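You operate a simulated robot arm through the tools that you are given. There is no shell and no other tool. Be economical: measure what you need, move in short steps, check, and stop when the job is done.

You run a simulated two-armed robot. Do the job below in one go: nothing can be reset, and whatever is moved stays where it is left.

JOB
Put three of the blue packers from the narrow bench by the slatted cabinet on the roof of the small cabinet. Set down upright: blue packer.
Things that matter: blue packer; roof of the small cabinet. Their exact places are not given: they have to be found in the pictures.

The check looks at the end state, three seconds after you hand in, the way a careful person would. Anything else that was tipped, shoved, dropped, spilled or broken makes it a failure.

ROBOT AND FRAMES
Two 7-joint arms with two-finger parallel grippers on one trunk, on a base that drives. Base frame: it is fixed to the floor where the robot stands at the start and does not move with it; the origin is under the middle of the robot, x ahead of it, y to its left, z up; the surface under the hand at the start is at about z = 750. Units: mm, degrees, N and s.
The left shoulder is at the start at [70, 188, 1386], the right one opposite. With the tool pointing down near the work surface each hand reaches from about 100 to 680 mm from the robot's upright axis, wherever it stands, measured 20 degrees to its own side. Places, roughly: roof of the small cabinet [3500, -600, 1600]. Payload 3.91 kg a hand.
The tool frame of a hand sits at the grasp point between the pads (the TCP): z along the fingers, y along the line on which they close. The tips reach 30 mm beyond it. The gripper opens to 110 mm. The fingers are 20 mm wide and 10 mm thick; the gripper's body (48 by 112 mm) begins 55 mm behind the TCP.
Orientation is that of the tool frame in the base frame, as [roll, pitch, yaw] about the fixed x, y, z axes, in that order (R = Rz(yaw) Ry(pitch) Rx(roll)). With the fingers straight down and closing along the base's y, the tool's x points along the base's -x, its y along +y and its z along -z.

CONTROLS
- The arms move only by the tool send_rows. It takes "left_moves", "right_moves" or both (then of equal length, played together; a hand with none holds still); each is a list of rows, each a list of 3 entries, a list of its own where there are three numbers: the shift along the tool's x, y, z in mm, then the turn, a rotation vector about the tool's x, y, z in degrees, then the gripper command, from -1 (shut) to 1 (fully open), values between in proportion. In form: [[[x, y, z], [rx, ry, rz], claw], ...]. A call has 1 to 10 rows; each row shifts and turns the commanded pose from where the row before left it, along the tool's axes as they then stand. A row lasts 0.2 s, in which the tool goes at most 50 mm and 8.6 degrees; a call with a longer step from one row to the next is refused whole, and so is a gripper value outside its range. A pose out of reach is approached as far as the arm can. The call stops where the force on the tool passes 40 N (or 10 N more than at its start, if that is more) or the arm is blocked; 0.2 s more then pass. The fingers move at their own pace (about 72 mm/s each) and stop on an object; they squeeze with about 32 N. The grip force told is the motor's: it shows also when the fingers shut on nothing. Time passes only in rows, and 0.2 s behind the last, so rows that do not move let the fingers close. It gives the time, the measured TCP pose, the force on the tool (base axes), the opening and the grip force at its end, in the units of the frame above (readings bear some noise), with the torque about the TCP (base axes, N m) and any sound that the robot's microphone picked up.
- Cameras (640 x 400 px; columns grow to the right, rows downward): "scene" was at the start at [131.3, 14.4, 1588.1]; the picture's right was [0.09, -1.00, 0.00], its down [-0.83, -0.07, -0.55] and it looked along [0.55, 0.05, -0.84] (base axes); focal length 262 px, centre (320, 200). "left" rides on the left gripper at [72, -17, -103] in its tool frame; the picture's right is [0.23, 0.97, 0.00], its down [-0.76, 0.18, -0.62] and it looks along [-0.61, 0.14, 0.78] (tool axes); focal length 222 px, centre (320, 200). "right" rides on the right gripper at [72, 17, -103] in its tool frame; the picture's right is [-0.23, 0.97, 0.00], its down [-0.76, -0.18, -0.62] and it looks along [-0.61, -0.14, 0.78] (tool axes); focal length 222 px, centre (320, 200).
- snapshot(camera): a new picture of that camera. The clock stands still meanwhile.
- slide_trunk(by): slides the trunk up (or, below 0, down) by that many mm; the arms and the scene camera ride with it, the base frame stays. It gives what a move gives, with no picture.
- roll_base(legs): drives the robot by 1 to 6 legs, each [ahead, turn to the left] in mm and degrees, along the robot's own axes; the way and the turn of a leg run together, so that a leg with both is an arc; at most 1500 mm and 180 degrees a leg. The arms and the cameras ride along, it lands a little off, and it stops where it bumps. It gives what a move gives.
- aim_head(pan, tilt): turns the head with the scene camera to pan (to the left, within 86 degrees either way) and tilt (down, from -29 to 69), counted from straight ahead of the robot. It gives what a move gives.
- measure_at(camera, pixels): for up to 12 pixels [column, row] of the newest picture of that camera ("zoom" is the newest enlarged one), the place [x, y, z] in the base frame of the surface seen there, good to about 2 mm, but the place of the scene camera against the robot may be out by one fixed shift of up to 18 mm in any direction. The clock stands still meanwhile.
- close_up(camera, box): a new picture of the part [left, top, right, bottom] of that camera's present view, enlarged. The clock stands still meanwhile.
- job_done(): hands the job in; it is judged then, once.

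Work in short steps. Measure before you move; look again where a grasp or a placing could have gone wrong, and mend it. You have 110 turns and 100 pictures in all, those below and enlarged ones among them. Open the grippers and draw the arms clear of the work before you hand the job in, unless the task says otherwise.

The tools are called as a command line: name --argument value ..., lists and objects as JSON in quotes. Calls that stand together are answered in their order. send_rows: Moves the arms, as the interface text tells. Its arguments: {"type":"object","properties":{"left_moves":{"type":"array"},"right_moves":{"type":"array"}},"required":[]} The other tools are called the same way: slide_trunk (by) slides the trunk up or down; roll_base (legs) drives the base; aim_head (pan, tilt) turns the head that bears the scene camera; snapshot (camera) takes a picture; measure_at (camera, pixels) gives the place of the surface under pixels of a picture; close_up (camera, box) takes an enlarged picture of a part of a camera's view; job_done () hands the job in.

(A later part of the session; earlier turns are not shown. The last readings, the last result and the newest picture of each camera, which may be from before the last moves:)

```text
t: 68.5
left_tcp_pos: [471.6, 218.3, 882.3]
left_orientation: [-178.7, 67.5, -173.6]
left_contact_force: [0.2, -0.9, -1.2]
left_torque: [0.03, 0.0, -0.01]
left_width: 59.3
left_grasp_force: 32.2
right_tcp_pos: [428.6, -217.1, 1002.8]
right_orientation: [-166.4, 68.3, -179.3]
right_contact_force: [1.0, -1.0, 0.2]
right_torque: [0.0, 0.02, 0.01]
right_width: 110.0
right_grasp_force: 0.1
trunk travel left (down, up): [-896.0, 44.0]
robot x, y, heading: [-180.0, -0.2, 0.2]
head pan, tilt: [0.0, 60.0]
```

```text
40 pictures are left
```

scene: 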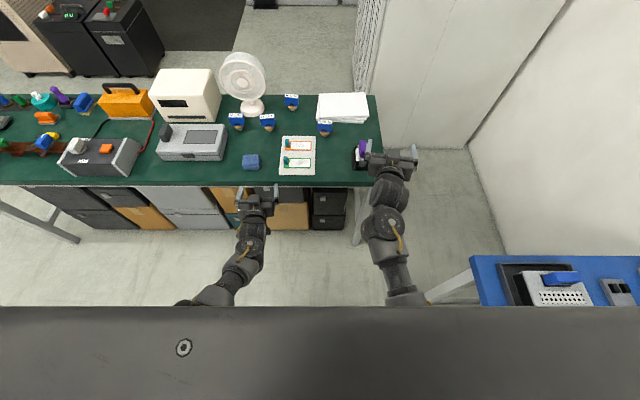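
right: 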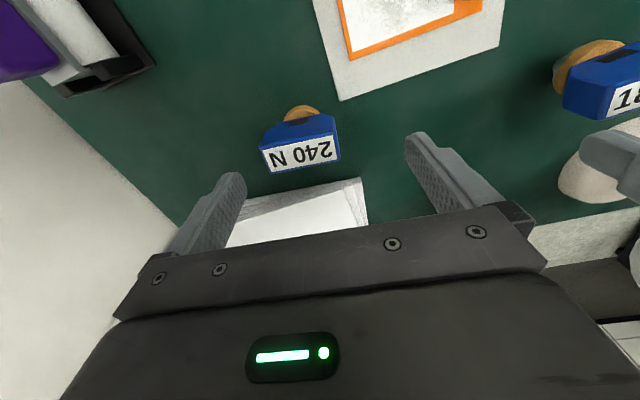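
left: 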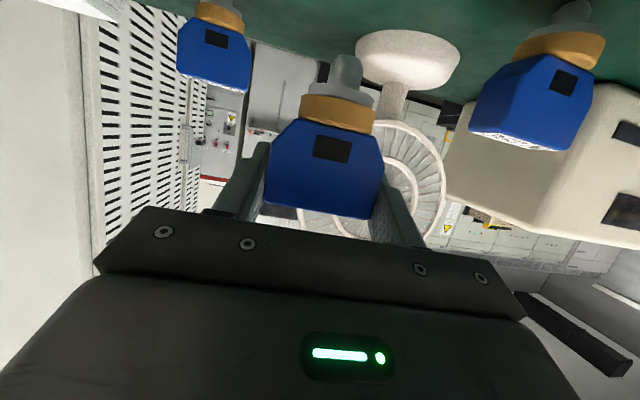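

Lifted cleanly. I raise the left hand ~95 mm more, then back off 290 mm.

send_rows --left_moves '[[[-29, 0, -12], [0, 0, 0], -1], [[-29, 0, -12], [0, 0, 0], -1], [[-29, 0, -12], [0, 0, 0], -1]]'

roll_base --legs '[[-290, 0]]'

send_rows --right_moves '[[[29, 0, 12], [0, 0, 0], 1], [[29, 0, 12], [0, 0, 0], 1], [[29, 0, 12], [0, 0, 0], 1], [[29, 0, 12], [0, 0, 0], 1], [[29, 0, 12], [0, 0, 0], 1], [[24, 0, 10], [0, 0, 0], 1]]'

```text
t: 69.3
left_tcp_pos: [471.3, 219.6, 977.0]
left_orientation: [-178.7, 67.6, -173.7]
left_contact_force: [-0.3, -0.3, -1.2]
left_torque: [0.01, -0.02, -0.03]
left_width: 59.4
left_grasp_force: 32.1
right_tcp_pos: [428.9, -217.4, 1001.4]
right_orientation: [-166.3, 68.2, -179.2]
right_contact_force: [0.4, -0.1, 0.4]
right_torque: [-0.01, 0.04, 0.01]
right_width: 109.9
right_grasp_force: 0.1
trunk travel left (down, up): [-896.0, 44.0]
robot x, y, heading: [-181.5, -1.2, 0.4]
head pan, tilt: [0.0, 60.0]
```

```text
t: 71.3
left_tcp_pos: [186.6, 216.2, 976.6]
left_orientation: [-178.6, 67.4, -174.1]
left_contact_force: [0.0, 1.1, -1.1]
left_torque: [0.01, -0.03, 0.01]
left_width: 59.6
left_grasp_force: 32.1
right_tcp_pos: [139.8, -223.4, 1001.3]
right_orientation: [-166.4, 68.1, -179.6]
right_contact_force: [0.4, -0.1, 0.6]
right_torque: [-0.01, 0.02, 0.03]
right_width: 110.1
right_grasp_force: 0.0
trunk travel left (down, up): [-896.0, 44.0]
robot x, y, heading: [-471.1, -0.2, -0.1]
head pan, tilt: [0.0, 60.0]
```

```text
t: 72.7
left_tcp_pos: [186.1, 215.7, 975.7]
left_orientation: [-178.7, 67.5, -174.0]
left_contact_force: [-0.1, -0.2, -1.0]
left_torque: [0.06, 0.05, 0.01]
left_width: 59.4
left_grasp_force: 32.0
right_tcp_pos: [140.4, -238.3, 819.3]
right_orientation: [-166.6, 68.2, -179.6]
right_contact_force: [0.0, 0.1, -0.4]
right_torque: [0.02, -0.01, -0.03]
right_width: 110.0
right_grasp_force: 0.1
trunk travel left (down, up): [-896.0, 44.0]
robot x, y, heading: [-472.7, 0.0, -0.4]
head pan, tilt: [0.0, 60.0]
```

Right is at (140,-238,819), leaning ~5° in roll; I level it with +5.3° about tool z.

send_rows --right_moves '[[[0, 0, 0], [0, 0, 5.3], 1], [[0, 0, 0], [0, 0, 0], 1]]'

roll_base --legs '[[0, 14]]'

snapshot --camera "scene"

```text
t: 73.3
left_tcp_pos: [185.5, 215.5, 976.4]
left_orientation: [-178.6, 67.5, -174.1]
left_contact_force: [0.7, 0.3, -1.1]
left_torque: [0.0, -0.02, 0.03]
left_width: 59.8
left_grasp_force: 32.5
right_tcp_pos: [139.3, -238.1, 817.7]
right_orientation: [-179.9, 68.9, 165.9]
right_contact_force: [0.0, 0.0, 0.0]
right_torque: [-0.01, -0.02, 0.03]
right_width: 110.0
right_grasp_force: 0.1
trunk travel left (down, up): [-896.0, 44.0]
robot x, y, heading: [-469.5, -3.2, -0.5]
head pan, tilt: [0.0, 60.0]
```

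```text
t: 74.5
left_tcp_pos: [114.8, 366.4, 976.7]
left_orientation: [-178.7, 67.5, -160.1]
left_contact_force: [-0.4, 1.4, -0.9]
left_torque: [0.01, 0.01, -0.06]
left_width: 59.6
left_grasp_force: 32.0
right_tcp_pos: [179.0, -86.5, 818.6]
right_orientation: [-179.7, 68.8, 179.6]
right_contact_force: [-0.3, 0.2, -0.9]
right_torque: [0.04, -0.03, -0.01]
right_width: 110.0
right_grasp_force: 0.0
trunk travel left (down, up): [-896.0, 44.0]
robot x, y, heading: [-469.5, -3.1, 13.5]
head pan, tilt: [0.0, 60.0]
```

```text
39 pictures are left
```

scene: 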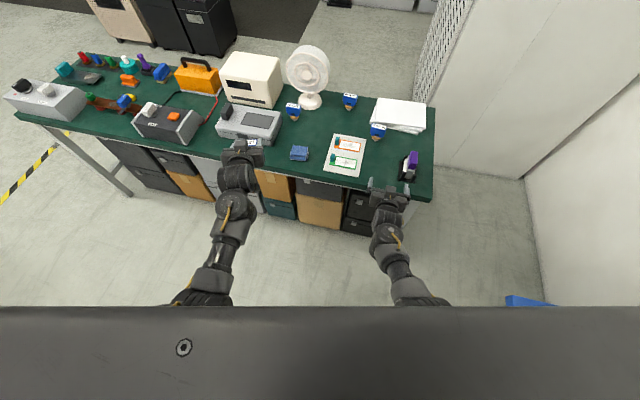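

Right hand heads straight at +x now. To clear the purple stapler (y<-120) I shift the hand +40 in y and narrow the claw, then drive 207 mm.

send_rows --right_moves '[[[0, 20, 0], [0, 0, 0], 0.65], [[0, 20, 0], [0, 0, 0], 0.65], [[0, 0, 0], [0, 0, 0], 0.65]]'

```text
t: 75.5
left_tcp_pos: [114.9, 366.1, 977.2]
left_orientation: [-178.6, 67.6, -160.3]
left_contact_force: [-0.1, -0.1, -1.6]
left_torque: [0.02, 0.0, 0.0]
left_width: 59.6
left_grasp_force: 32.5
right_tcp_pos: [174.3, -71.4, 808.2]
right_orientation: [-173.8, 68.2, -174.8]
right_contact_force: [-0.2, 0.2, 0.3]
right_torque: [-0.02, -0.01, -0.01]
right_width: 90.7
right_grasp_force: 0.1
trunk travel left (down, up): [-896.0, 44.0]
robot x, y, heading: [-469.5, -0.8, 13.5]
head pan, tilt: [0.0, 60.0]
stopped in row 3 (right hand): the arm was blocked; the commanded pose is now the measured one
```

It's blocked inward, yet at y=-71 the path already clears the stapler by ~25 mm. I level (+2.5°), raise 10 mm and drive 200 mm.

send_rows --right_moves '[[[-5, -2, -2], [0, 0, 1.3], 0.65], [[-5, -2, -2], [0, 0, 1.2], 0.65], [[0, 0, 0], [0, 0, 0], 0.65]]'

roll_base --legs '[[200, 0]]'

close_up --camera "scene" --box '[300, 120, 460, 240]'

measure_at --camera "zoom" --pixels '[[320, 150], [320, 170]]'

```text
t: 76.3
left_tcp_pos: [113.6, 366.5, 977.4]
left_orientation: [-178.7, 67.5, -160.2]
left_contact_force: [1.3, -0.3, -0.9]
left_torque: [0.03, 0.01, -0.01]
left_width: 59.7
left_grasp_force: 32.0
right_tcp_pos: [176.5, -74.3, 820.1]
right_orientation: [-179.9, 68.6, 178.5]
right_contact_force: [-0.1, 0.1, 0.0]
right_torque: [0.02, 0.03, -0.01]
right_width: 90.9
right_grasp_force: 0.1
trunk travel left (down, up): [-896.0, 44.0]
robot x, y, heading: [-470.3, 1.5, 13.6]
head pan, tilt: [0.0, 60.0]
```

```text
t: 77.9
left_tcp_pos: [303.8, 413.6, 978.0]
left_orientation: [-178.6, 67.5, -160.1]
left_contact_force: [0.6, 0.6, -1.0]
left_torque: [-0.01, -0.01, -0.01]
left_width: 59.4
left_grasp_force: 32.1
right_tcp_pos: [364.5, -27.5, 819.4]
right_orientation: [-179.6, 68.4, 178.8]
right_contact_force: [-0.1, 0.5, -0.9]
right_torque: [0.0, -0.03, 0.01]
right_width: 90.8
right_grasp_force: 0.0
trunk travel left (down, up): [-896.0, 44.0]
robot x, y, heading: [-279.6, 46.9, 13.8]
head pan, tilt: [0.0, 60.0]
```

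```text
3.33 times, centred on (380, 180) of scene
```

zoom: 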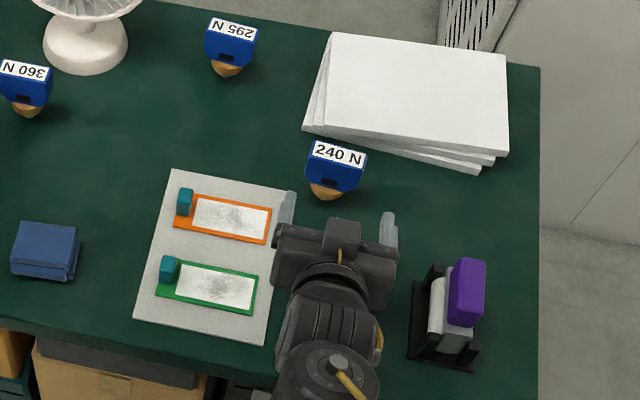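

```text
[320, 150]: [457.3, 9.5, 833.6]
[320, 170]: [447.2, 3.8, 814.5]
```

Good alignment. I drive 60 mm more, which brings y to ≈-13, then look again.

roll_base --legs '[[60, 0]]'

snapshot --camera "right"

measure_at --camera "right" --pixels '[[320, 180], [320, 160], [300, 170], [345, 170]]'

```text
t: 78.9
left_tcp_pos: [357.0, 426.2, 982.0]
left_orientation: [-178.5, 67.8, -160.1]
left_contact_force: [-1.0, -0.1, -0.3]
left_torque: [0.01, 0.01, -0.01]
left_width: 59.1
left_grasp_force: 31.7
right_tcp_pos: [417.0, -15.6, 822.0]
right_orientation: [-179.4, 68.7, 178.9]
right_contact_force: [0.2, -0.5, 0.3]
right_torque: [0.02, 0.0, 0.02]
right_width: 90.6
right_grasp_force: 0.1
trunk travel left (down, up): [-896.0, 44.0]
robot x, y, heading: [-221.9, 62.2, 13.9]
head pan, tilt: [0.0, 60.0]
```

```text
37 pictures are left
```

right: 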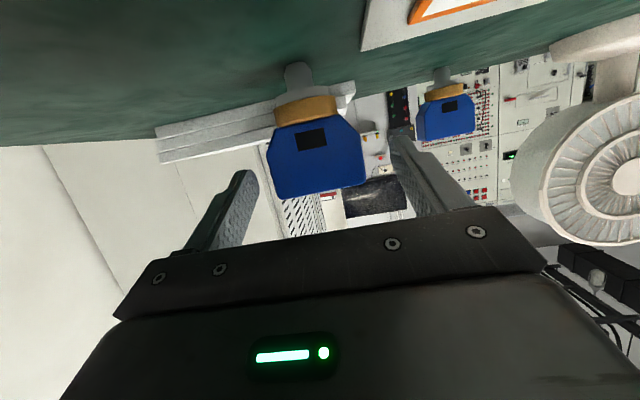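

```text
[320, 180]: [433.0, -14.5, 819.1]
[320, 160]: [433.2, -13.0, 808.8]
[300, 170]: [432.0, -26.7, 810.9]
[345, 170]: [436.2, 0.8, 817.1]
```

The wrist camera shows the block face at x≈433, y≈-17, centred. I advance 28 mm and close.

send_rows --right_moves '[[[-3.3, -1, 14], [0, 0, 0], 0.65], [[-3.3, 0, 13.5], [0, 0, 0], 0.65], [[0, 0, 0], [0, 0, 0], 0.65], [[0, 0, 0], [0, 0, 0], -1], [[0, 0, 0], [0, 0, 0], -1], [[0, 0, 0], [0, 0, 0], -1], [[0, 0, 0], [0, 0, 0], -1]]'

snapshot --camera "right"

```text
t: 80.5
left_tcp_pos: [361.2, 427.0, 977.6]
left_orientation: [-178.7, 67.5, -160.2]
left_contact_force: [-1.2, 0.5, -1.2]
left_torque: [0.0, 0.0, -0.03]
left_width: 59.5
left_grasp_force: 32.1
right_tcp_pos: [448.1, -16.6, 814.3]
right_orientation: [-179.3, 68.3, 179.1]
right_contact_force: [-0.2, 0.2, -0.6]
right_torque: [-0.02, 0.0, -0.02]
right_width: 59.5
right_grasp_force: 32.0
trunk travel left (down, up): [-896.0, 44.0]
robot x, y, heading: [-222.7, 59.0, 14.0]
head pan, tilt: [0.0, 60.0]
```

```text
36 pictures are left
```

right: 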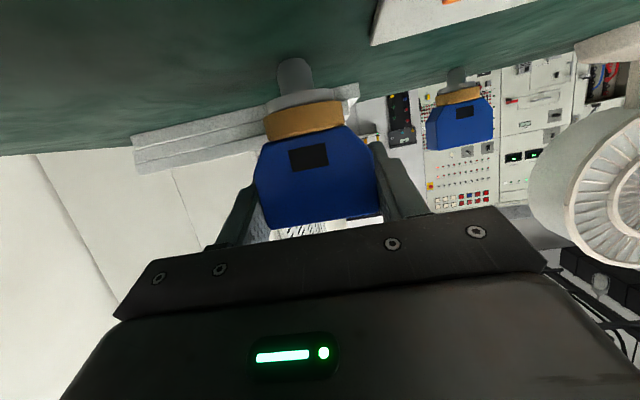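

Right grip good (59.5 mm, 32 N). I lift 130 mm.

send_rows --right_moves '[[[-9, 0, -4], [0, 0, 0], -1], [[-23, 0, -9], [0, 0, 0], -1], [[-28, 0, -11], [0, 0, 0], -1], [[-28, 0, -11], [0, 0, 0], -1], [[-28, 0, -11], [0, 0, 0], -1]]'

roll_base --legs '[[-260, 0]]'

aim_head --pan 70 --tilt 40

snapshot --camera "scene"

```text
t: 81.7
left_tcp_pos: [361.4, 427.0, 975.9]
left_orientation: [-178.8, 67.5, -160.2]
left_contact_force: [0.5, 0.1, -0.9]
left_torque: [0.01, 0.01, -0.02]
left_width: 59.5
left_grasp_force: 32.0
right_tcp_pos: [455.1, -28.2, 942.3]
right_orientation: [-176.2, 69.0, -178.4]
right_contact_force: [-0.1, 0.3, -0.5]
right_torque: [0.01, 0.01, -0.02]
right_width: 59.8
right_grasp_force: 32.0
trunk travel left (down, up): [-896.0, 44.0]
robot x, y, heading: [-222.2, 63.7, 14.0]
head pan, tilt: [0.0, 60.0]
```

```text
t: 83.5
left_tcp_pos: [107.3, 368.1, 975.7]
left_orientation: [-178.7, 67.4, -159.9]
left_contact_force: [0.6, 0.2, -1.3]
left_torque: [-0.02, 0.0, 0.0]
left_width: 59.4
left_grasp_force: 32.2
right_tcp_pos: [201.5, -86.7, 936.4]
right_orientation: [-176.1, 68.5, -177.8]
right_contact_force: [-0.1, 0.2, -0.7]
right_torque: [-0.02, -0.02, 0.02]
right_width: 59.6
right_grasp_force: 31.9
trunk travel left (down, up): [-896.0, 44.0]
robot x, y, heading: [-474.6, -4.6, 14.1]
head pan, tilt: [0.0, 60.0]
```

```text
t: 84.9
left_tcp_pos: [107.1, 366.2, 976.7]
left_orientation: [-178.7, 67.5, -159.9]
left_contact_force: [-0.3, -0.2, -1.8]
left_torque: [-0.01, -0.01, -0.01]
left_width: 59.6
left_grasp_force: 32.4
right_tcp_pos: [202.7, -86.9, 938.2]
right_orientation: [-175.8, 68.6, -177.6]
right_contact_force: [-0.6, -0.2, -1.6]
right_torque: [-0.03, 0.01, -0.02]
right_width: 59.7
right_grasp_force: 31.7
trunk travel left (down, up): [-896.0, 44.0]
robot x, y, heading: [-475.1, -5.4, 13.7]
head pan, tilt: [70.0, 40.0]
```

```text
35 pictures are left
```

scene: 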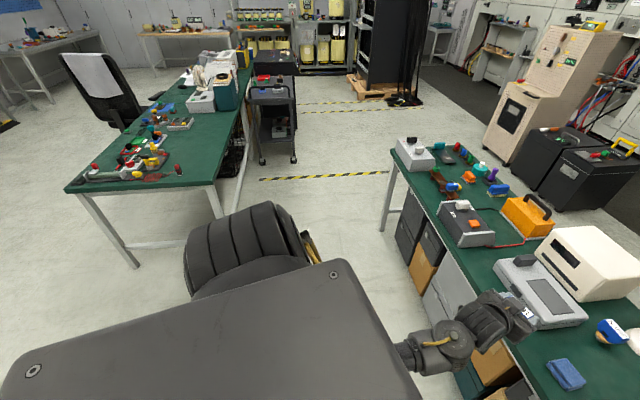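

I measure the corridor between the two benches.

measure_at --camera "scene" --pixels '[[395, 148], [478, 155], [384, 228], [212, 185], [65, 187], [240, 75], [292, 160], [510, 160], [550, 210], [320, 200]]'

```text
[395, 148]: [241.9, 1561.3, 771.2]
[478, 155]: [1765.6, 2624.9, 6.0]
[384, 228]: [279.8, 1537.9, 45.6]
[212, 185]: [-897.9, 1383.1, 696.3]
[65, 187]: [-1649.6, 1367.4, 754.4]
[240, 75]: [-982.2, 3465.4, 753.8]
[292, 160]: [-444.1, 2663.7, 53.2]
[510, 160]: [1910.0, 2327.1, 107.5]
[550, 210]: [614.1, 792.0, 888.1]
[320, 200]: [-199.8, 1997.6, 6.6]
```

Corridor is clear: narrow bench spans y to 1560, trolley at x≈-440,y≈2660. I turn left to heading 80° and drive ~2.03 m.

roll_base --legs '[[0, 66], [1500, 0], [530, 0]]'

aim_head --pan -70 --tilt 30

snapshot --camera "scene"

```text
t: 97.9
left_tcp_pos: [-191.6, 2675.0, 975.9]
left_orientation: [-178.7, 67.5, -94.4]
left_contact_force: [0.0, -0.4, -0.5]
left_torque: [-0.05, -0.04, 0.01]
left_width: 59.4
left_grasp_force: 32.0
right_tcp_pos: [260.7, 2570.9, 938.2]
right_orientation: [-175.9, 68.7, -112.0]
right_contact_force: [1.0, 0.7, -0.3]
right_torque: [0.0, 0.04, 0.02]
right_width: 59.7
right_grasp_force: 31.4
trunk travel left (down, up): [-896.0, 44.0]
robot x, y, heading: [-95.2, 1986.9, 79.8]
head pan, tilt: [70.0, 40.0]
```

```text
t: 100.1
left_tcp_pos: [-191.6, 2674.0, 976.6]
left_orientation: [-178.6, 67.5, -94.4]
left_contact_force: [-0.3, -0.4, -0.4]
left_torque: [-0.01, 0.0, 0.05]
left_width: 59.3
left_grasp_force: 32.1
right_tcp_pos: [262.1, 2571.8, 938.5]
right_orientation: [-175.8, 68.6, -111.9]
right_contact_force: [0.0, -0.1, -1.2]
right_torque: [-0.02, 0.01, 0.03]
right_width: 59.4
right_grasp_force: 31.8
trunk travel left (down, up): [-896.0, 44.0]
robot x, y, heading: [-98.6, 1990.2, 79.7]
head pan, tilt: [-70.0, 30.0]
```

```text
34 pictures are left
```

scene: 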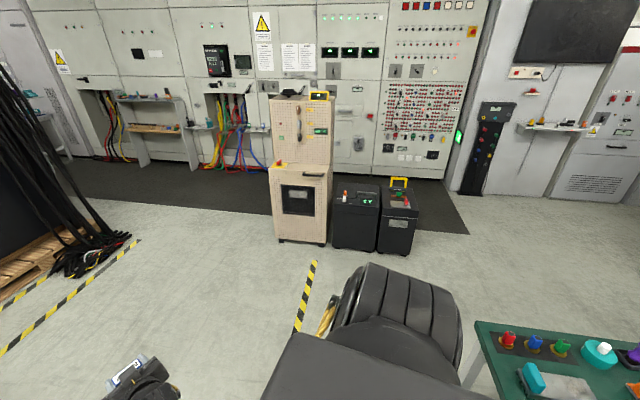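

measure_at --camera "scene" --pixels '[[278, 240], [322, 243], [335, 245], [410, 250], [470, 190], [480, 325], [550, 330], [585, 200], [395, 195]]'

```text
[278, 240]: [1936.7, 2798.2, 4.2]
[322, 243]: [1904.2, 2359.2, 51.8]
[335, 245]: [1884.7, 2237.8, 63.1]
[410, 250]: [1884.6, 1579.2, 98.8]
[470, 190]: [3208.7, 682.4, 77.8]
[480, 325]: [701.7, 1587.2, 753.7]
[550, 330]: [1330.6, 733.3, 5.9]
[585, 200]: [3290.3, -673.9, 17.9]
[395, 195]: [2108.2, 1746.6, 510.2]
```

Path ahead is clear (boxes at x≥1885, y 1550–2800). I turn to heading 0, drive 1.1 m, turn right 55°, drive 1.5 m.

roll_base --legs '[[0, -79.7], [1100, 0], [0, -55], [1500, 0]]'

aim_head --pan 10 --tilt 15

snapshot --camera "scene"

```text
t: 118.6
left_tcp_pos: [2490.6, 452.6, 977.4]
left_orientation: [-178.8, 67.5, 134.6]
left_contact_force: [0.9, 0.0, 0.0]
left_torque: [0.01, 0.0, -0.05]
left_width: 59.7
left_grasp_force: 32.4
right_tcp_pos: [2115.4, 178.5, 939.0]
right_orientation: [-175.8, 68.8, 117.0]
right_contact_force: [-0.6, -0.8, -0.4]
right_torque: [0.01, -0.02, 0.01]
right_width: 59.5
right_grasp_force: 31.9
trunk travel left (down, up): [-896.0, 44.0]
robot x, y, heading: [1913.7, 827.4, -51.3]
head pan, tilt: [-70.0, 30.0]
```

```text
t: 120.1
left_tcp_pos: [2490.2, 453.1, 976.7]
left_orientation: [-178.7, 67.5, 134.6]
left_contact_force: [-0.9, -0.5, -1.2]
left_torque: [0.02, 0.02, 0.02]
left_width: 59.3
left_grasp_force: 31.7
right_tcp_pos: [2116.3, 178.0, 938.0]
right_orientation: [-175.6, 68.7, 117.1]
right_contact_force: [-0.3, -0.3, -0.9]
right_torque: [0.03, 0.0, 0.0]
right_width: 59.5
right_grasp_force: 32.1
trunk travel left (down, up): [-896.0, 44.0]
robot x, y, heading: [1910.9, 823.9, -52.0]
head pan, tilt: [10.0, 15.0]
```

```text
33 pictures are left
```

scene: 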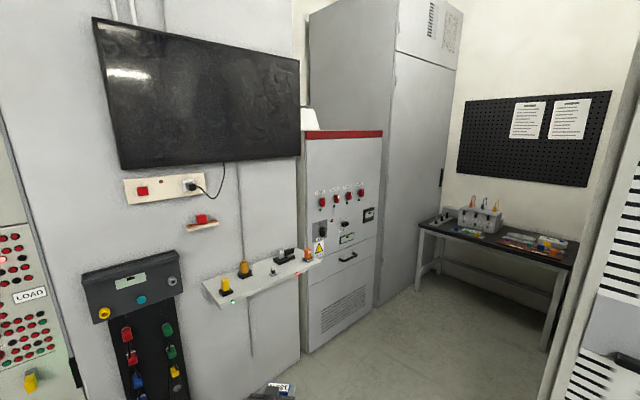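

There's a small bench behind the slatted cabinet too; I zoom on it and measure the small cabinet (red top).

close_up --camera "scene" --box '[410, 180, 590, 290]'

measure_at --camera "scene" --pixels '[[306, 137], [381, 136], [375, 230], [305, 350], [310, 108], [425, 225], [550, 345], [400, 290], [310, 262], [580, 330], [440, 270], [350, 132]]'

```text
3.56 times, centred on (500, 235) of scene
```

zoom: 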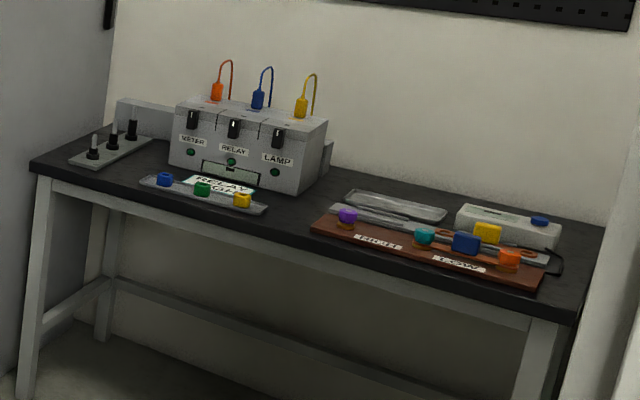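

```text
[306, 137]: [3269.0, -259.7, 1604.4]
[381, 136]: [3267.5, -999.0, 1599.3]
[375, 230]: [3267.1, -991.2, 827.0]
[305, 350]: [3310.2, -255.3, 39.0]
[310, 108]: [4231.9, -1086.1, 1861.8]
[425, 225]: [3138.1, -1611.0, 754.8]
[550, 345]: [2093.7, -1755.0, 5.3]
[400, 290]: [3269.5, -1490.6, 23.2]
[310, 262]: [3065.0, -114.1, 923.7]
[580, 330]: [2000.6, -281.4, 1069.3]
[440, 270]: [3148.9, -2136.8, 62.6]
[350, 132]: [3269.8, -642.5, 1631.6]
```

That bench has only assorted single knobs, so my four packers are right. The small cabinet: front x=3268, y from -260 to -1000, roof z≈1605–1630. I drive to (2480,-620) in stages.

roll_base --legs '[[0, -3.4], [1000, 0], [0, -34.6], [620, 0]]'

aim_head --pan 75 --tilt 10

snapshot --camera "scene"

```text
t: 130.5
left_tcp_pos: [2716.6, -1267.0, 977.2]
left_orientation: [-178.7, 67.4, 96.8]
left_contact_force: [-0.9, 0.4, -0.6]
left_torque: [0.0, 0.0, 0.0]
left_width: 59.5
left_grasp_force: 31.7
right_tcp_pos: [2251.3, -1253.1, 938.4]
right_orientation: [-175.6, 68.7, 79.2]
right_contact_force: [0.3, 0.6, -1.0]
right_torque: [0.02, -0.01, 0.0]
right_width: 59.4
right_grasp_force: 32.0
trunk travel left (down, up): [-896.0, 44.0]
robot x, y, heading: [2486.8, -615.1, -89.0]
head pan, tilt: [10.0, 15.0]
```

```text
t: 131.9
left_tcp_pos: [2715.6, -1266.9, 976.7]
left_orientation: [-178.8, 67.5, 96.7]
left_contact_force: [-0.3, 0.3, -1.4]
left_torque: [0.01, 0.02, -0.01]
left_width: 59.3
left_grasp_force: 32.3
right_tcp_pos: [2251.2, -1254.3, 939.1]
right_orientation: [-175.5, 68.6, 79.3]
right_contact_force: [-0.6, 0.0, -0.4]
right_torque: [0.01, -0.04, 0.01]
right_width: 59.4
right_grasp_force: 31.7
trunk travel left (down, up): [-896.0, 44.0]
robot x, y, heading: [2490.3, -613.4, -89.5]
head pan, tilt: [75.0, 10.0]
```

```text
31 pictures are left
```

scene: 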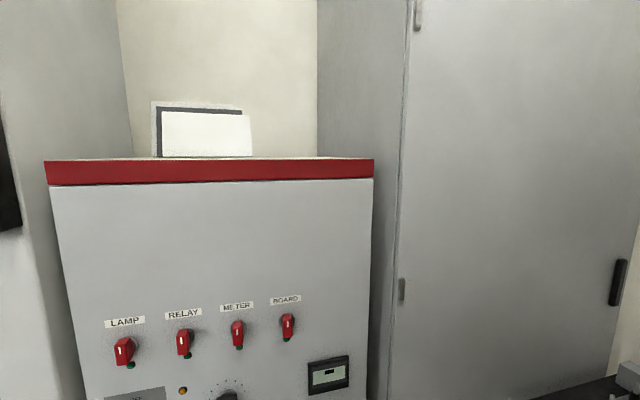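

I raise the trunk fully and start raising both hands here in free space.

slide_trunk --by 44

send_rows --left_moves '[[[-44, 0, -12], [0, 0, 0], -1], [[-44, 0, -12], [0, 0, 0], -1], [[-44, 0, -18], [0, 0, 0], -1], [[-44, 0, -18], [0, 0, 0], -1], [[-44, 0, -18], [0, 0, 0], -1], [[-44, 0, -18], [0, 0, 0], -1], [[-44, 0, -18], [0, 0, 0], -1], [[-44, 0, -18], [0, 0, 0], -1]]' --right_moves '[[[-44, 0, -12], [0, 0, 0], -1], [[-44, 0, -12], [0, 0, 0], -1], [[-44, 0, -18], [0, 0, 0], -1], [[-44, 0, -18], [0, 0, 0], -1], [[-44, 0, -18], [0, 0, 0], -1], [[-44, 0, -18], [0, 0, 0], -1], [[-44, 0, -18], [0, 0, 0], -1], [[-44, 0, -18], [0, 0, 0], -1]]'

```text
t: 132.8
left_tcp_pos: [2715.3, -1268.1, 1020.3]
left_orientation: [-178.6, 67.4, 96.7]
left_contact_force: [0.7, -0.4, -0.7]
left_torque: [0.02, -0.01, 0.03]
left_width: 59.6
left_grasp_force: 32.5
right_tcp_pos: [2251.1, -1254.3, 981.1]
right_orientation: [-175.6, 68.6, 79.3]
right_contact_force: [-0.1, 0.0, -0.7]
right_torque: [-0.01, 0.05, 0.01]
right_width: 59.5
right_grasp_force: 32.4
trunk travel left (down, up): [-940.0, 0.0]
robot x, y, heading: [2488.8, -615.4, -89.2]
head pan, tilt: [75.0, 10.0]
```

```text
t: 134.8
left_tcp_pos: [2718.3, -1282.9, 1394.6]
left_orientation: [-178.7, 67.4, 96.7]
left_contact_force: [0.6, -1.0, -0.3]
left_torque: [0.04, -0.07, 0.06]
left_width: 59.6
left_grasp_force: 32.6
right_tcp_pos: [2227.8, -1287.0, 1337.9]
right_orientation: [-169.2, 69.1, 83.1]
right_contact_force: [-0.4, -0.9, -0.8]
right_torque: [-0.01, 0.02, -0.01]
right_width: 59.8
right_grasp_force: 32.4
right hand out of reach, approached as far as the arm can: row 8
trunk travel left (down, up): [-940.0, 0.0]
robot x, y, heading: [2487.3, -615.2, -89.3]
head pan, tilt: [75.0, 10.0]
stopped in row 8 (right hand): the arm was blocked; the commanded pose is now the measured one
```

Left rises well; right strays outward. I shift the right hand inward 90 mm and level it while the left continues up.

send_rows --right_moves '[[[0, 15, 0], [0, 0, 2], -1], [[0, 25, 0], [0, 0, 2], -1], [[0, 25, 0], [0, 0, 0], -1], [[0, 25, 0], [0, 0, 0], -1], [[0, 0, 0], [0, 0, 0], -1]]' --left_moves '[[[-44, 0, -18], [0, 0, 0], -1], [[-44, 0, -18], [0, 0, 0], -1], [[-44, 0, -18], [0, 0, 0], -1], [[-44, 0, -18], [0, 0, 0], -1], [[-44, 0, -18], [0, 0, 0], -1]]'

```text
t: 135.5
left_tcp_pos: [2723.7, -1280.6, 1523.9]
left_orientation: [-177.5, 68.2, 98.1]
left_contact_force: [-2.0, -18.8, 1.8]
left_torque: [-0.29, 0.14, 0.77]
left_width: 59.7
left_grasp_force: 31.8
right_tcp_pos: [2255.3, -1305.8, 1351.6]
right_orientation: [-176.9, 71.3, 71.9]
right_contact_force: [0.0, -0.3, -0.9]
right_torque: [-0.02, -0.01, 0.01]
right_width: 59.4
right_grasp_force: 31.6
trunk travel left (down, up): [-940.0, 0.0]
robot x, y, heading: [2494.4, -617.6, -89.4]
head pan, tilt: [75.0, 10.0]
stopped in row 3 (left hand): the force on the tool passed its limit at 87 N (the readings are from after the stop); the commanded pose is now the measured one
```

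The left wrist bends too tightly; I reach further forward (+110 mm) before going higher, and continue the right inward.

send_rows --left_moves '[[[-5, 0, 25], [0, 0, 0], -1], [[-15, 0, 36], [0, 0, 0], -1], [[-15, 0, 36], [0, 0, 0], -1], [[-15, 0, 36], [0, 0, 0], -1], [[-40, 0, -10], [0, 0, 0], -1], [[-40, 0, -14], [0, 0, 0], -1], [[-40, 0, -14], [0, 0, 0], -1]]' --right_moves '[[[0, 20, 10], [0, 0, 0], -1], [[0, 20, 20], [0, 0, 0], -1], [[0, 10, 20], [0, 0, 0], -1], [[0, 0, 20], [0, 0, 0], -1], [[-30, 0, -8], [0, 0, 0], -1], [[-30, 0, -8], [0, 0, 0], -1], [[-30, 0, -8], [0, 0, 0], -1]]'

```text
t: 137.1
left_tcp_pos: [2735.9, -1431.0, 1647.3]
left_orientation: [-177.8, 68.0, 97.7]
left_contact_force: [0.0, 0.2, 0.2]
left_torque: [0.0, -0.04, 0.03]
left_width: 59.3
left_grasp_force: 31.8
right_tcp_pos: [2275.4, -1391.3, 1423.1]
right_orientation: [-177.9, 71.2, 71.2]
right_contact_force: [-0.6, 0.2, -0.9]
right_torque: [0.0, 0.02, 0.02]
right_width: 59.5
right_grasp_force: 32.0
trunk travel left (down, up): [-940.0, 0.0]
robot x, y, heading: [2490.3, -611.3, -89.2]
head pan, tilt: [75.0, 10.0]
```

Works. I keep raising: left +110, right +330.

send_rows --left_moves '[[[-34, 0, -13], [0, 0, 0], -1], [[-34, 0, -13], [0, 0, 0], -1], [[-34, 0, -13], [0, 0, 0], -1], [[0, 0, 0], [0, 0, 0], -1], [[0, 0, 0], [0, 0, 0], -1], [[0, 0, 0], [0, 0, 0], -1], [[0, 0, 0], [0, 0, 0], -1], [[0, 0, 0], [0, 0, 0], -1]]' --right_moves '[[[-40, 0, -11], [0, 0, 0], -1], [[-40, 0, -11], [0, 0, 0], -1], [[-40, 0, -12], [0, 0, 0], -1], [[-40, 0, -12], [0, 0, 0], -1], [[-40, 0, -12], [0, 0, 0], -1], [[-40, 0, -12], [0, 0, 0], -1], [[-40, 0, -12], [0, 0, 0], -1], [[-40, 0, -12], [0, 0, 0], -1]]'

```text
t: 138.9
left_tcp_pos: [2738.1, -1423.1, 1749.5]
left_orientation: [-177.6, 68.1, 97.8]
left_contact_force: [0.0, 1.0, -1.0]
left_torque: [-0.01, 0.02, 0.0]
left_width: 59.8
left_grasp_force: 32.4
left hand out of reach, approached as far as the arm can: row 3
right_tcp_pos: [2271.9, -1407.9, 1756.3]
right_orientation: [-177.5, 71.1, 71.6]
right_contact_force: [1.2, -0.9, -1.8]
right_torque: [-0.04, -0.01, -0.02]
right_width: 59.7
right_grasp_force: 32.1
trunk travel left (down, up): [-940.0, 0.0]
robot x, y, heading: [2489.0, -617.7, -89.4]
head pan, tilt: [75.0, 10.0]
```

Both at ~1750, bottoms ≈1685, above the roof. To keep clear of the tall cabinet at y<-1000 while turning, I go forward 180, turn 29°, back 205, then turn 60° to face the small cabinet.

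roll_base --legs '[[180, 0], [0, 29], [-205, 0], [0, 60]]'

aim_head --pan 0 --tilt 5

snapshot --camera "scene"

```text
t: 142.8
left_tcp_pos: [3054.7, -1279.9, 1742.8]
left_orientation: [-177.9, 67.0, 127.4]
left_contact_force: [-2.3, 1.6, -2.4]
left_torque: [-0.09, -0.06, -0.03]
left_width: 59.5
left_grasp_force: 32.2
right_tcp_pos: [2647.3, -1500.1, 1751.5]
right_orientation: [-176.2, 69.9, 102.4]
right_contact_force: [-0.9, -1.5, -3.5]
right_torque: [-0.09, 0.01, 0.09]
right_width: 59.4
right_grasp_force: 32.0
trunk travel left (down, up): [-940.0, 0.0]
robot x, y, heading: [2422.5, -678.5, -59.8]
head pan, tilt: [75.0, 10.0]
stopped in leg 3: the robot was blocked; the commanded pose is now the measured one
```

```text
t: 144.3
left_tcp_pos: [3043.8, -1260.8, 1756.7]
left_orientation: [-177.5, 67.9, 127.8]
left_contact_force: [0.3, 0.3, -0.3]
left_torque: [-0.05, 0.01, 0.0]
left_width: 59.7
left_grasp_force: 31.9
right_tcp_pos: [2639.8, -1480.9, 1765.8]
right_orientation: [-176.8, 70.9, 101.8]
right_contact_force: [0.7, 0.0, -3.0]
right_torque: [-0.01, 0.0, 0.03]
right_width: 59.7
right_grasp_force: 31.9
trunk travel left (down, up): [-940.0, 0.0]
robot x, y, heading: [2424.6, -676.6, -59.5]
head pan, tilt: [0.0, 5.0]
```

```text
30 pictures are left
```

scene: 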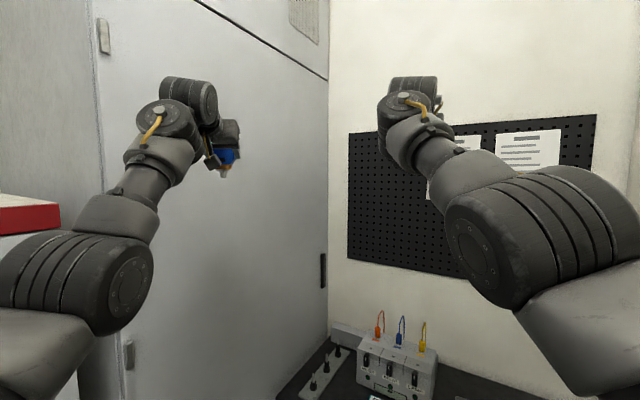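

The base backed against the slatted cabinet side. I pull forward 60, turn back to -89°, reverse to y≈-500, then turn to about -12° so both hands end above the roof, clear of tall cabinet and pillar.

roll_base --legs '[[60, 0], [0, -29.5], [-230, 0]]'

```text
t: 145.8
left_tcp_pos: [3054.6, -1304.9, 1651.9]
left_orientation: [-179.4, 52.7, 125.3]
left_contact_force: [1.0, -0.1, 0.8]
left_torque: [0.09, 0.09, -0.09]
left_width: 59.6
left_grasp_force: 31.7
right_tcp_pos: [2633.6, -1411.6, 1879.3]
right_orientation: [153.9, 76.2, 77.1]
right_contact_force: [-2.1, -2.0, 1.0]
right_torque: [0.11, -0.02, 0.15]
right_width: 59.2
right_grasp_force: 31.6
trunk travel left (down, up): [-940.0, 0.0]
robot x, y, heading: [2457.7, -730.7, -63.0]
head pan, tilt: [0.0, 5.0]
stopped in leg 2: the robot was blocked; the commanded pose is now the measured one
```

Both arms got displaced and the turn was blocked. I look before moving anything.

snapshot --camera "scene"

snapshot --camera "left"

snapshot --camera "right"

```text
29 pictures are left
```

scene: 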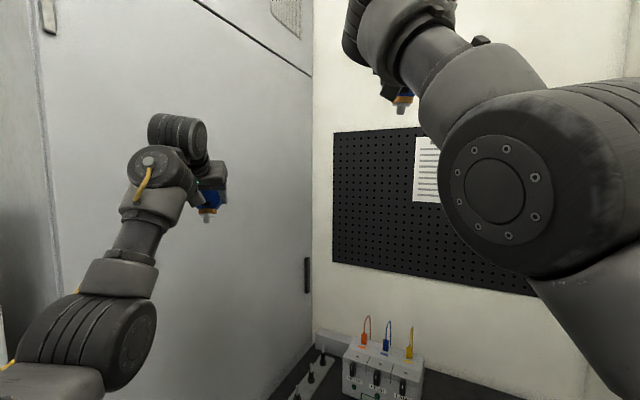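

```text
28 pictures are left
```

left: 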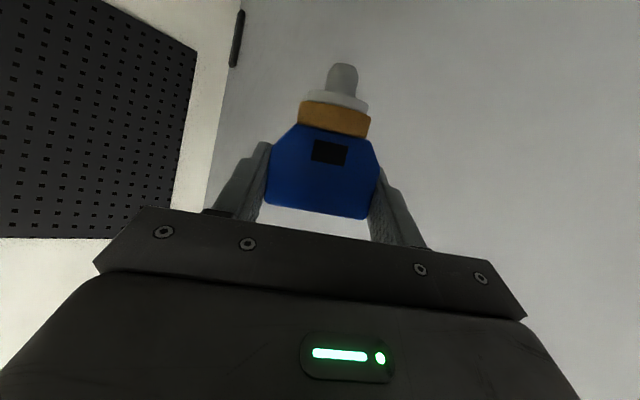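

```text
27 pictures are left
```

right: 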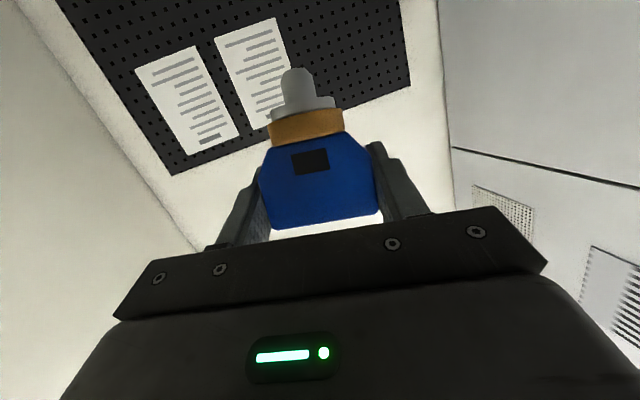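

The right elbow was pushed by the slatted cabinet; both packers are still held. I turn left 18° to free the elbow, then back 60 mm.

roll_base --legs '[[0, 18], [-60, 0]]'

```text
t: 146.5
left_tcp_pos: [3046.7, -1297.1, 1681.4]
left_orientation: [-179.3, 57.0, 125.3]
left_contact_force: [-0.2, 1.4, -2.5]
left_torque: [-0.03, -0.05, -0.07]
left_width: 59.4
left_grasp_force: 31.6
right_tcp_pos: [2633.4, -1430.7, 1858.3]
right_orientation: [163.4, 75.0, 85.1]
right_contact_force: [-1.8, -0.2, -1.3]
right_torque: [-0.05, -0.05, 0.04]
right_width: 59.1
right_grasp_force: 32.2
trunk travel left (down, up): [-940.0, 0.0]
robot x, y, heading: [2455.6, -729.3, -62.3]
head pan, tilt: [0.0, 5.0]
stopped in leg 1: the robot was blocked; the commanded pose is now the measured one
```

Blocked both ways; I need to see what touches. I look left-down and right-down.

aim_head --pan -86 --tilt 45

snapshot --camera "scene"

aim_head --pan 80 --tilt 45

snapshot --camera "scene"

```text
t: 148.1
left_tcp_pos: [3035.9, -1284.0, 1685.5]
left_orientation: [-179.3, 57.5, 125.2]
left_contact_force: [-0.5, -0.8, -1.5]
left_torque: [0.03, 0.0, 0.0]
left_width: 59.4
left_grasp_force: 32.1
right_tcp_pos: [2620.4, -1415.8, 1861.8]
right_orientation: [161.7, 75.6, 83.4]
right_contact_force: [-0.5, -0.6, -2.1]
right_torque: [-0.01, -0.04, -0.02]
right_width: 59.6
right_grasp_force: 31.8
trunk travel left (down, up): [-940.0, 0.0]
robot x, y, heading: [2452.8, -728.9, -62.5]
head pan, tilt: [-85.9, 45.0]
```

```text
26 pictures are left
```

scene: 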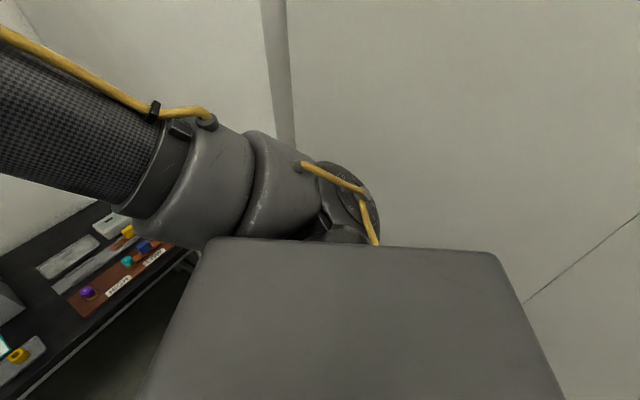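

```text
t: 150.6
left_tcp_pos: [3032.9, -1278.4, 1689.8]
left_orientation: [-179.4, 57.9, 125.3]
left_contact_force: [-0.5, 0.0, -1.0]
left_torque: [0.01, 0.0, 0.02]
left_width: 59.3
left_grasp_force: 32.3
right_tcp_pos: [2616.0, -1407.4, 1863.5]
right_orientation: [161.1, 75.8, 82.7]
right_contact_force: [-0.2, 0.0, -0.1]
right_torque: [0.01, 0.02, 0.04]
right_width: 59.5
right_grasp_force: 32.3
trunk travel left (down, up): [-940.0, 0.0]
robot x, y, heading: [2457.1, -730.2, -62.4]
head pan, tilt: [80.0, 45.0]
```

```text
25 pictures are left
```

scene: 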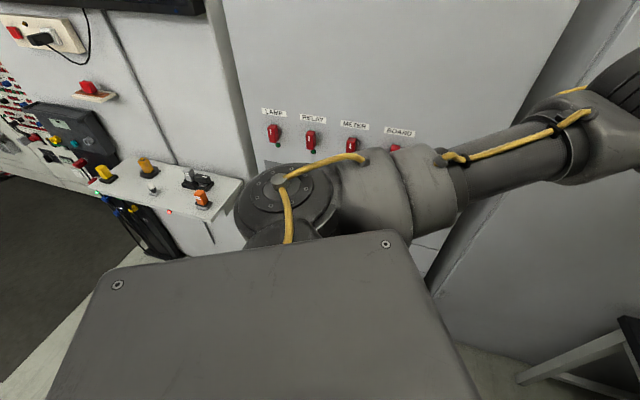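

I drive forward 120 mm away from the slatted cabinet's end panel to free the right arm.

roll_base --legs '[[120, 0]]'

aim_head --pan -80 --tilt 20

snapshot --camera "scene"

measure_at --camera "scene" --pixels '[[500, 200], [300, 150], [600, 350], [400, 100]]'

```text
t: 152.4
left_tcp_pos: [3070.6, -1342.9, 1703.3]
left_orientation: [-179.0, 58.2, 126.1]
left_contact_force: [-13.3, -24.7, -12.9]
left_torque: [-1.48, -1.0, 3.92]
left_width: 59.2
left_grasp_force: 31.6
right_tcp_pos: [2645.7, -1475.7, 1893.5]
right_orientation: [151.6, 76.3, 73.4]
right_contact_force: [-0.3, -1.3, -0.2]
right_torque: [0.0, 0.01, -0.02]
right_width: 59.5
right_grasp_force: 32.5
trunk travel left (down, up): [-940.0, 0.0]
robot x, y, heading: [2513.7, -838.2, -62.2]
head pan, tilt: [80.0, 45.0]
stopped in leg 1: the robot was blocked; the commanded pose is now the measured one
```

```text
t: 154.8
left_tcp_pos: [3072.4, -1347.1, 1701.1]
left_orientation: [-179.4, 58.1, 125.8]
left_contact_force: [1.1, -6.0, -2.7]
left_torque: [-0.23, -0.15, 0.46]
left_width: 59.7
left_grasp_force: 31.6
right_tcp_pos: [2649.0, -1479.7, 1891.0]
right_orientation: [152.8, 76.4, 74.7]
right_contact_force: [0.4, -0.4, -0.9]
right_torque: [-0.01, -0.01, 0.01]
right_width: 59.4
right_grasp_force: 32.2
trunk travel left (down, up): [-940.0, 0.0]
robot x, y, heading: [2511.4, -835.6, -62.1]
head pan, tilt: [-80.0, 20.0]
```

```text
24 pictures are left
```

scene: 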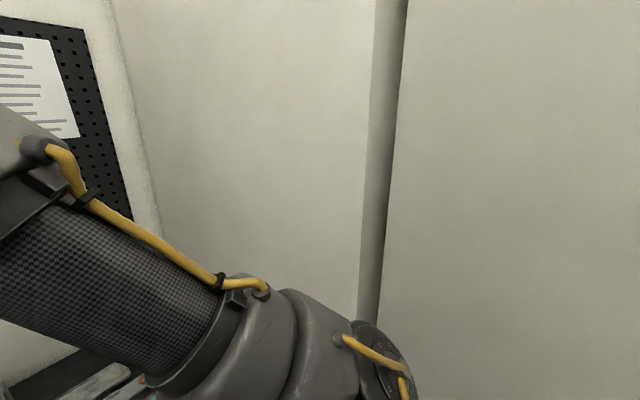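

```text
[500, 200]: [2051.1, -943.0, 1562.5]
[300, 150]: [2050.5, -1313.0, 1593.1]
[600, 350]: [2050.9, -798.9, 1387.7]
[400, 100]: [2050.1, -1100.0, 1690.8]
```

Base moved freely now; the left wrist is in self-contact at 58° tilt, which explains the "blocked". I restore both tool attitudes: left -10° about y; right -6.5° about z, +9.5° about y, and lower right.

send_rows --left_moves '[[[0, 0, 10], [0, -5, 0], -1], [[0, 0, 0], [0, -5, 0], -1], [[0, 0, 0], [0, 0, 0], -1], [[-20, 0, -7], [0, 0, 0], -1], [[-20, 0, -7], [0, 0, 0], -1], [[0, 0, 0], [0, 0, 0], -1]]' --right_moves '[[[0, 0, 0], [0, 0, -3.5], -1], [[0, 0, 0], [0, 0, -3], -1], [[25, 0, 5], [0, 4, 0], -1], [[30, 0, 12], [0, 5, 0], -1], [[30, 0, 12], [0, 0, 0], -1], [[30, 0, 12], [0, 0, 0], -1]]'

```text
t: 156.2
left_tcp_pos: [3078.0, -1355.1, 1739.9]
left_orientation: [-179.0, 68.2, 126.0]
left_contact_force: [0.0, -0.1, -0.3]
left_torque: [0.02, 0.0, -0.02]
left_width: 59.3
left_grasp_force: 32.2
right_tcp_pos: [2648.5, -1483.2, 1835.8]
right_orientation: [-179.6, 68.8, 102.9]
right_contact_force: [0.3, 0.0, -1.4]
right_torque: [0.02, 0.01, -0.01]
right_width: 59.5
right_grasp_force: 32.1
right hand out of reach, approached as far as the arm can: row 5, 6
trunk travel left (down, up): [-940.0, 0.0]
robot x, y, heading: [2510.4, -837.1, -62.0]
head pan, tilt: [-80.0, 20.0]
```

Attitudes restored (68°). I reverse 110 mm, then turn left 62° — fingertip radius keeps 10 mm off the cabinet front.

roll_base --legs '[[-115, 0], [0, 62]]'

aim_head --pan 0 --tilt 0

snapshot --camera "scene"

```text
t: 160.2
left_tcp_pos: [3181.7, -480.4, 1739.2]
left_orientation: [-179.2, 68.2, -172.5]
left_contact_force: [-1.0, 0.7, -2.2]
left_torque: [0.02, 0.01, -0.01]
left_width: 59.6
left_grasp_force: 32.8
right_tcp_pos: [3090.4, -920.6, 1835.6]
right_orientation: [-179.8, 68.9, 164.4]
right_contact_force: [-0.4, 0.1, -1.3]
right_torque: [0.0, 0.0, -0.01]
right_width: 59.2
right_grasp_force: 31.8
trunk travel left (down, up): [-940.0, 0.0]
robot x, y, heading: [2457.2, -739.4, -0.8]
head pan, tilt: [-80.0, 20.0]
```

```text
t: 161.7
left_tcp_pos: [3183.2, -480.0, 1738.7]
left_orientation: [-179.1, 68.1, -172.2]
left_contact_force: [0.0, -0.5, -1.0]
left_torque: [0.03, 0.0, 0.04]
left_width: 59.6
left_grasp_force: 32.0
right_tcp_pos: [3092.9, -918.7, 1835.2]
right_orientation: [-179.8, 68.9, 164.3]
right_contact_force: [0.1, 0.2, 0.4]
right_torque: [0.03, 0.01, 0.0]
right_width: 59.4
right_grasp_force: 31.8
trunk travel left (down, up): [-940.0, 0.0]
robot x, y, heading: [2454.3, -734.5, -0.1]
head pan, tilt: [0.0, 0.0]
```

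```text
23 pictures are left
```

scene: 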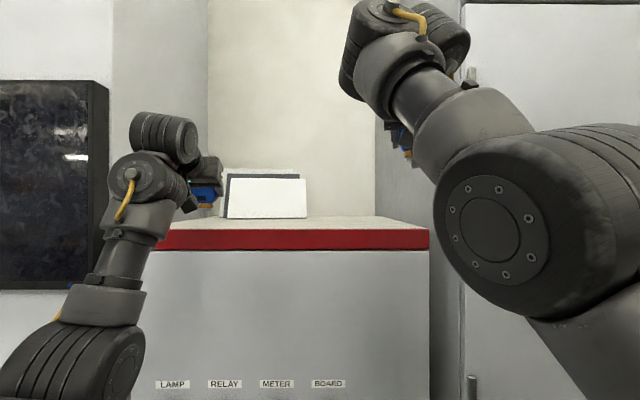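

Superb: facing the small cabinet with both packers. I measure the roof surface.

measure_at --camera "scene" --pixels '[[290, 226], [250, 225], [350, 226], [400, 226], [200, 226], [320, 222], [270, 215], [175, 227], [420, 228], [320, 240], [430, 240], [340, 218]]'

close_up --camera "scene" --box '[140, 150, 460, 270]'

```text
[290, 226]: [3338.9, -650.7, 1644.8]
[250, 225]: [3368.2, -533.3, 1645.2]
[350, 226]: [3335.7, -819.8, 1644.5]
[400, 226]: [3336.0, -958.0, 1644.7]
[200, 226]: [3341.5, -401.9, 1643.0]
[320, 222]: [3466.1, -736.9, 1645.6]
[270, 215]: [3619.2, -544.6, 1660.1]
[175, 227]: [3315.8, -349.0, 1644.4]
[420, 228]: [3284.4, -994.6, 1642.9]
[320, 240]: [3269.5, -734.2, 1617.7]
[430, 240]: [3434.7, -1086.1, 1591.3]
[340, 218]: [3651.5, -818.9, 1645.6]
```

```text
2.00 times, centred on (300, 210) of scene
```

zoom: 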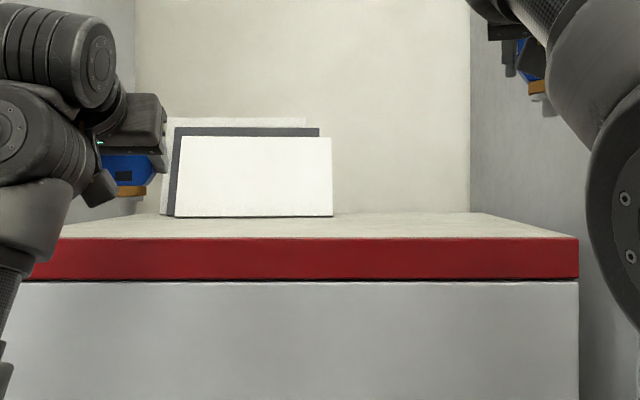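

Roof surface ≈ z 1641 (offset-corrected), x 3269–3650, free in front of the boards at x≈3620. I drive forward 160 mm so the left packer is over x≈3340.

roll_base --legs '[[160, 0]]'

snapshot --camera "left"

measure_at --camera "left" --pixels '[[200, 60], [450, 60], [320, 30], [420, 110]]'

```text
t: 163.1
left_tcp_pos: [3329.4, -478.5, 1745.9]
left_orientation: [-178.8, 68.8, -171.8]
left_contact_force: [-0.8, -0.2, 0.6]
left_torque: [0.01, 0.04, 0.02]
left_width: 59.3
left_grasp_force: 32.3
right_tcp_pos: [3239.6, -919.2, 1842.0]
right_orientation: [179.4, 69.5, 163.7]
right_contact_force: [-1.2, 0.9, -1.4]
right_torque: [0.03, 0.04, 0.01]
right_width: 59.8
right_grasp_force: 31.9
trunk travel left (down, up): [-940.0, 0.0]
robot x, y, heading: [2617.6, -733.4, -0.5]
head pan, tilt: [0.0, 0.0]
```

```text
21 pictures are left
```

left: 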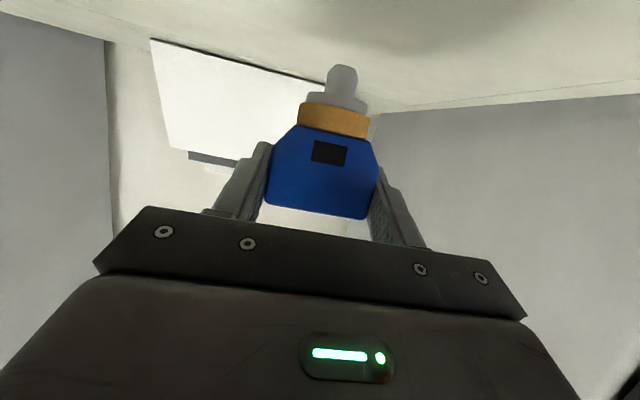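

```text
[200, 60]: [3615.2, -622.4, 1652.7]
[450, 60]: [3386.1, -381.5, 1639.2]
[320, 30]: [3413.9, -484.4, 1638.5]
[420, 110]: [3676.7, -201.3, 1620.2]
```

Roof z≈1639 by the left camera, so release TCP is ≈1707. I lower the left hand 27 mm with a small pitch correction.

send_rows --left_moves '[[[-4, 0, 10], [0, 0.7, 0], -1], [[-4, 0, 10], [0, 0, 0], -1], [[13, 0, 5], [0, 0, 0], -1], [[10, 0, 4], [0, 0, 0], -1], [[0, 0, 0], [0, 0, 0], -1]]'

```text
t: 164.3
left_tcp_pos: [3365.1, -477.0, 1715.1]
left_orientation: [-179.2, 67.5, -172.1]
left_contact_force: [-0.6, 0.1, -0.8]
left_torque: [0.0, 0.0, 0.0]
left_width: 59.3
left_grasp_force: 32.1
right_tcp_pos: [3254.9, -919.5, 1836.6]
right_orientation: [179.7, 68.8, 164.0]
right_contact_force: [-0.6, 0.2, -0.6]
right_torque: [0.01, 0.01, -0.02]
right_width: 59.5
right_grasp_force: 32.0
trunk travel left (down, up): [-940.0, 0.0]
robot x, y, heading: [2619.6, -735.5, -0.5]
head pan, tilt: [0.0, 0.0]
```

8 mm to go; I lower 6 mm in small steps, then 2 more until light contact.

send_rows --left_moves '[[[3.7, 0, 1.5], [0, 0, 0], -1], [[1.9, 0, 0.8], [0, 0, 0], -1], [[0, 0, 0], [0, 0, 0], -1]]'

close_up --camera "left" --box '[240, 40, 400, 160]'

```text
t: 165.1
left_tcp_pos: [3361.9, -477.0, 1711.4]
left_orientation: [-179.0, 67.6, -172.1]
left_contact_force: [0.7, -1.1, -1.4]
left_torque: [0.02, -0.01, 0.02]
left_width: 59.4
left_grasp_force: 32.1
right_tcp_pos: [3251.3, -920.1, 1837.6]
right_orientation: [179.7, 69.0, 164.0]
right_contact_force: [-0.3, -0.5, -1.0]
right_torque: [-0.04, 0.0, -0.03]
right_width: 59.2
right_grasp_force: 32.1
trunk travel left (down, up): [-940.0, 0.0]
robot x, y, heading: [2619.2, -733.8, -0.2]
head pan, tilt: [0.0, 0.0]
```

```text
3.33 times, centred on (320, 100) of left
```

zoom: 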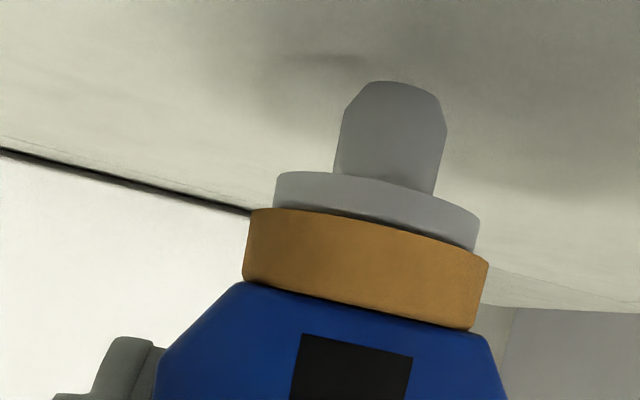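

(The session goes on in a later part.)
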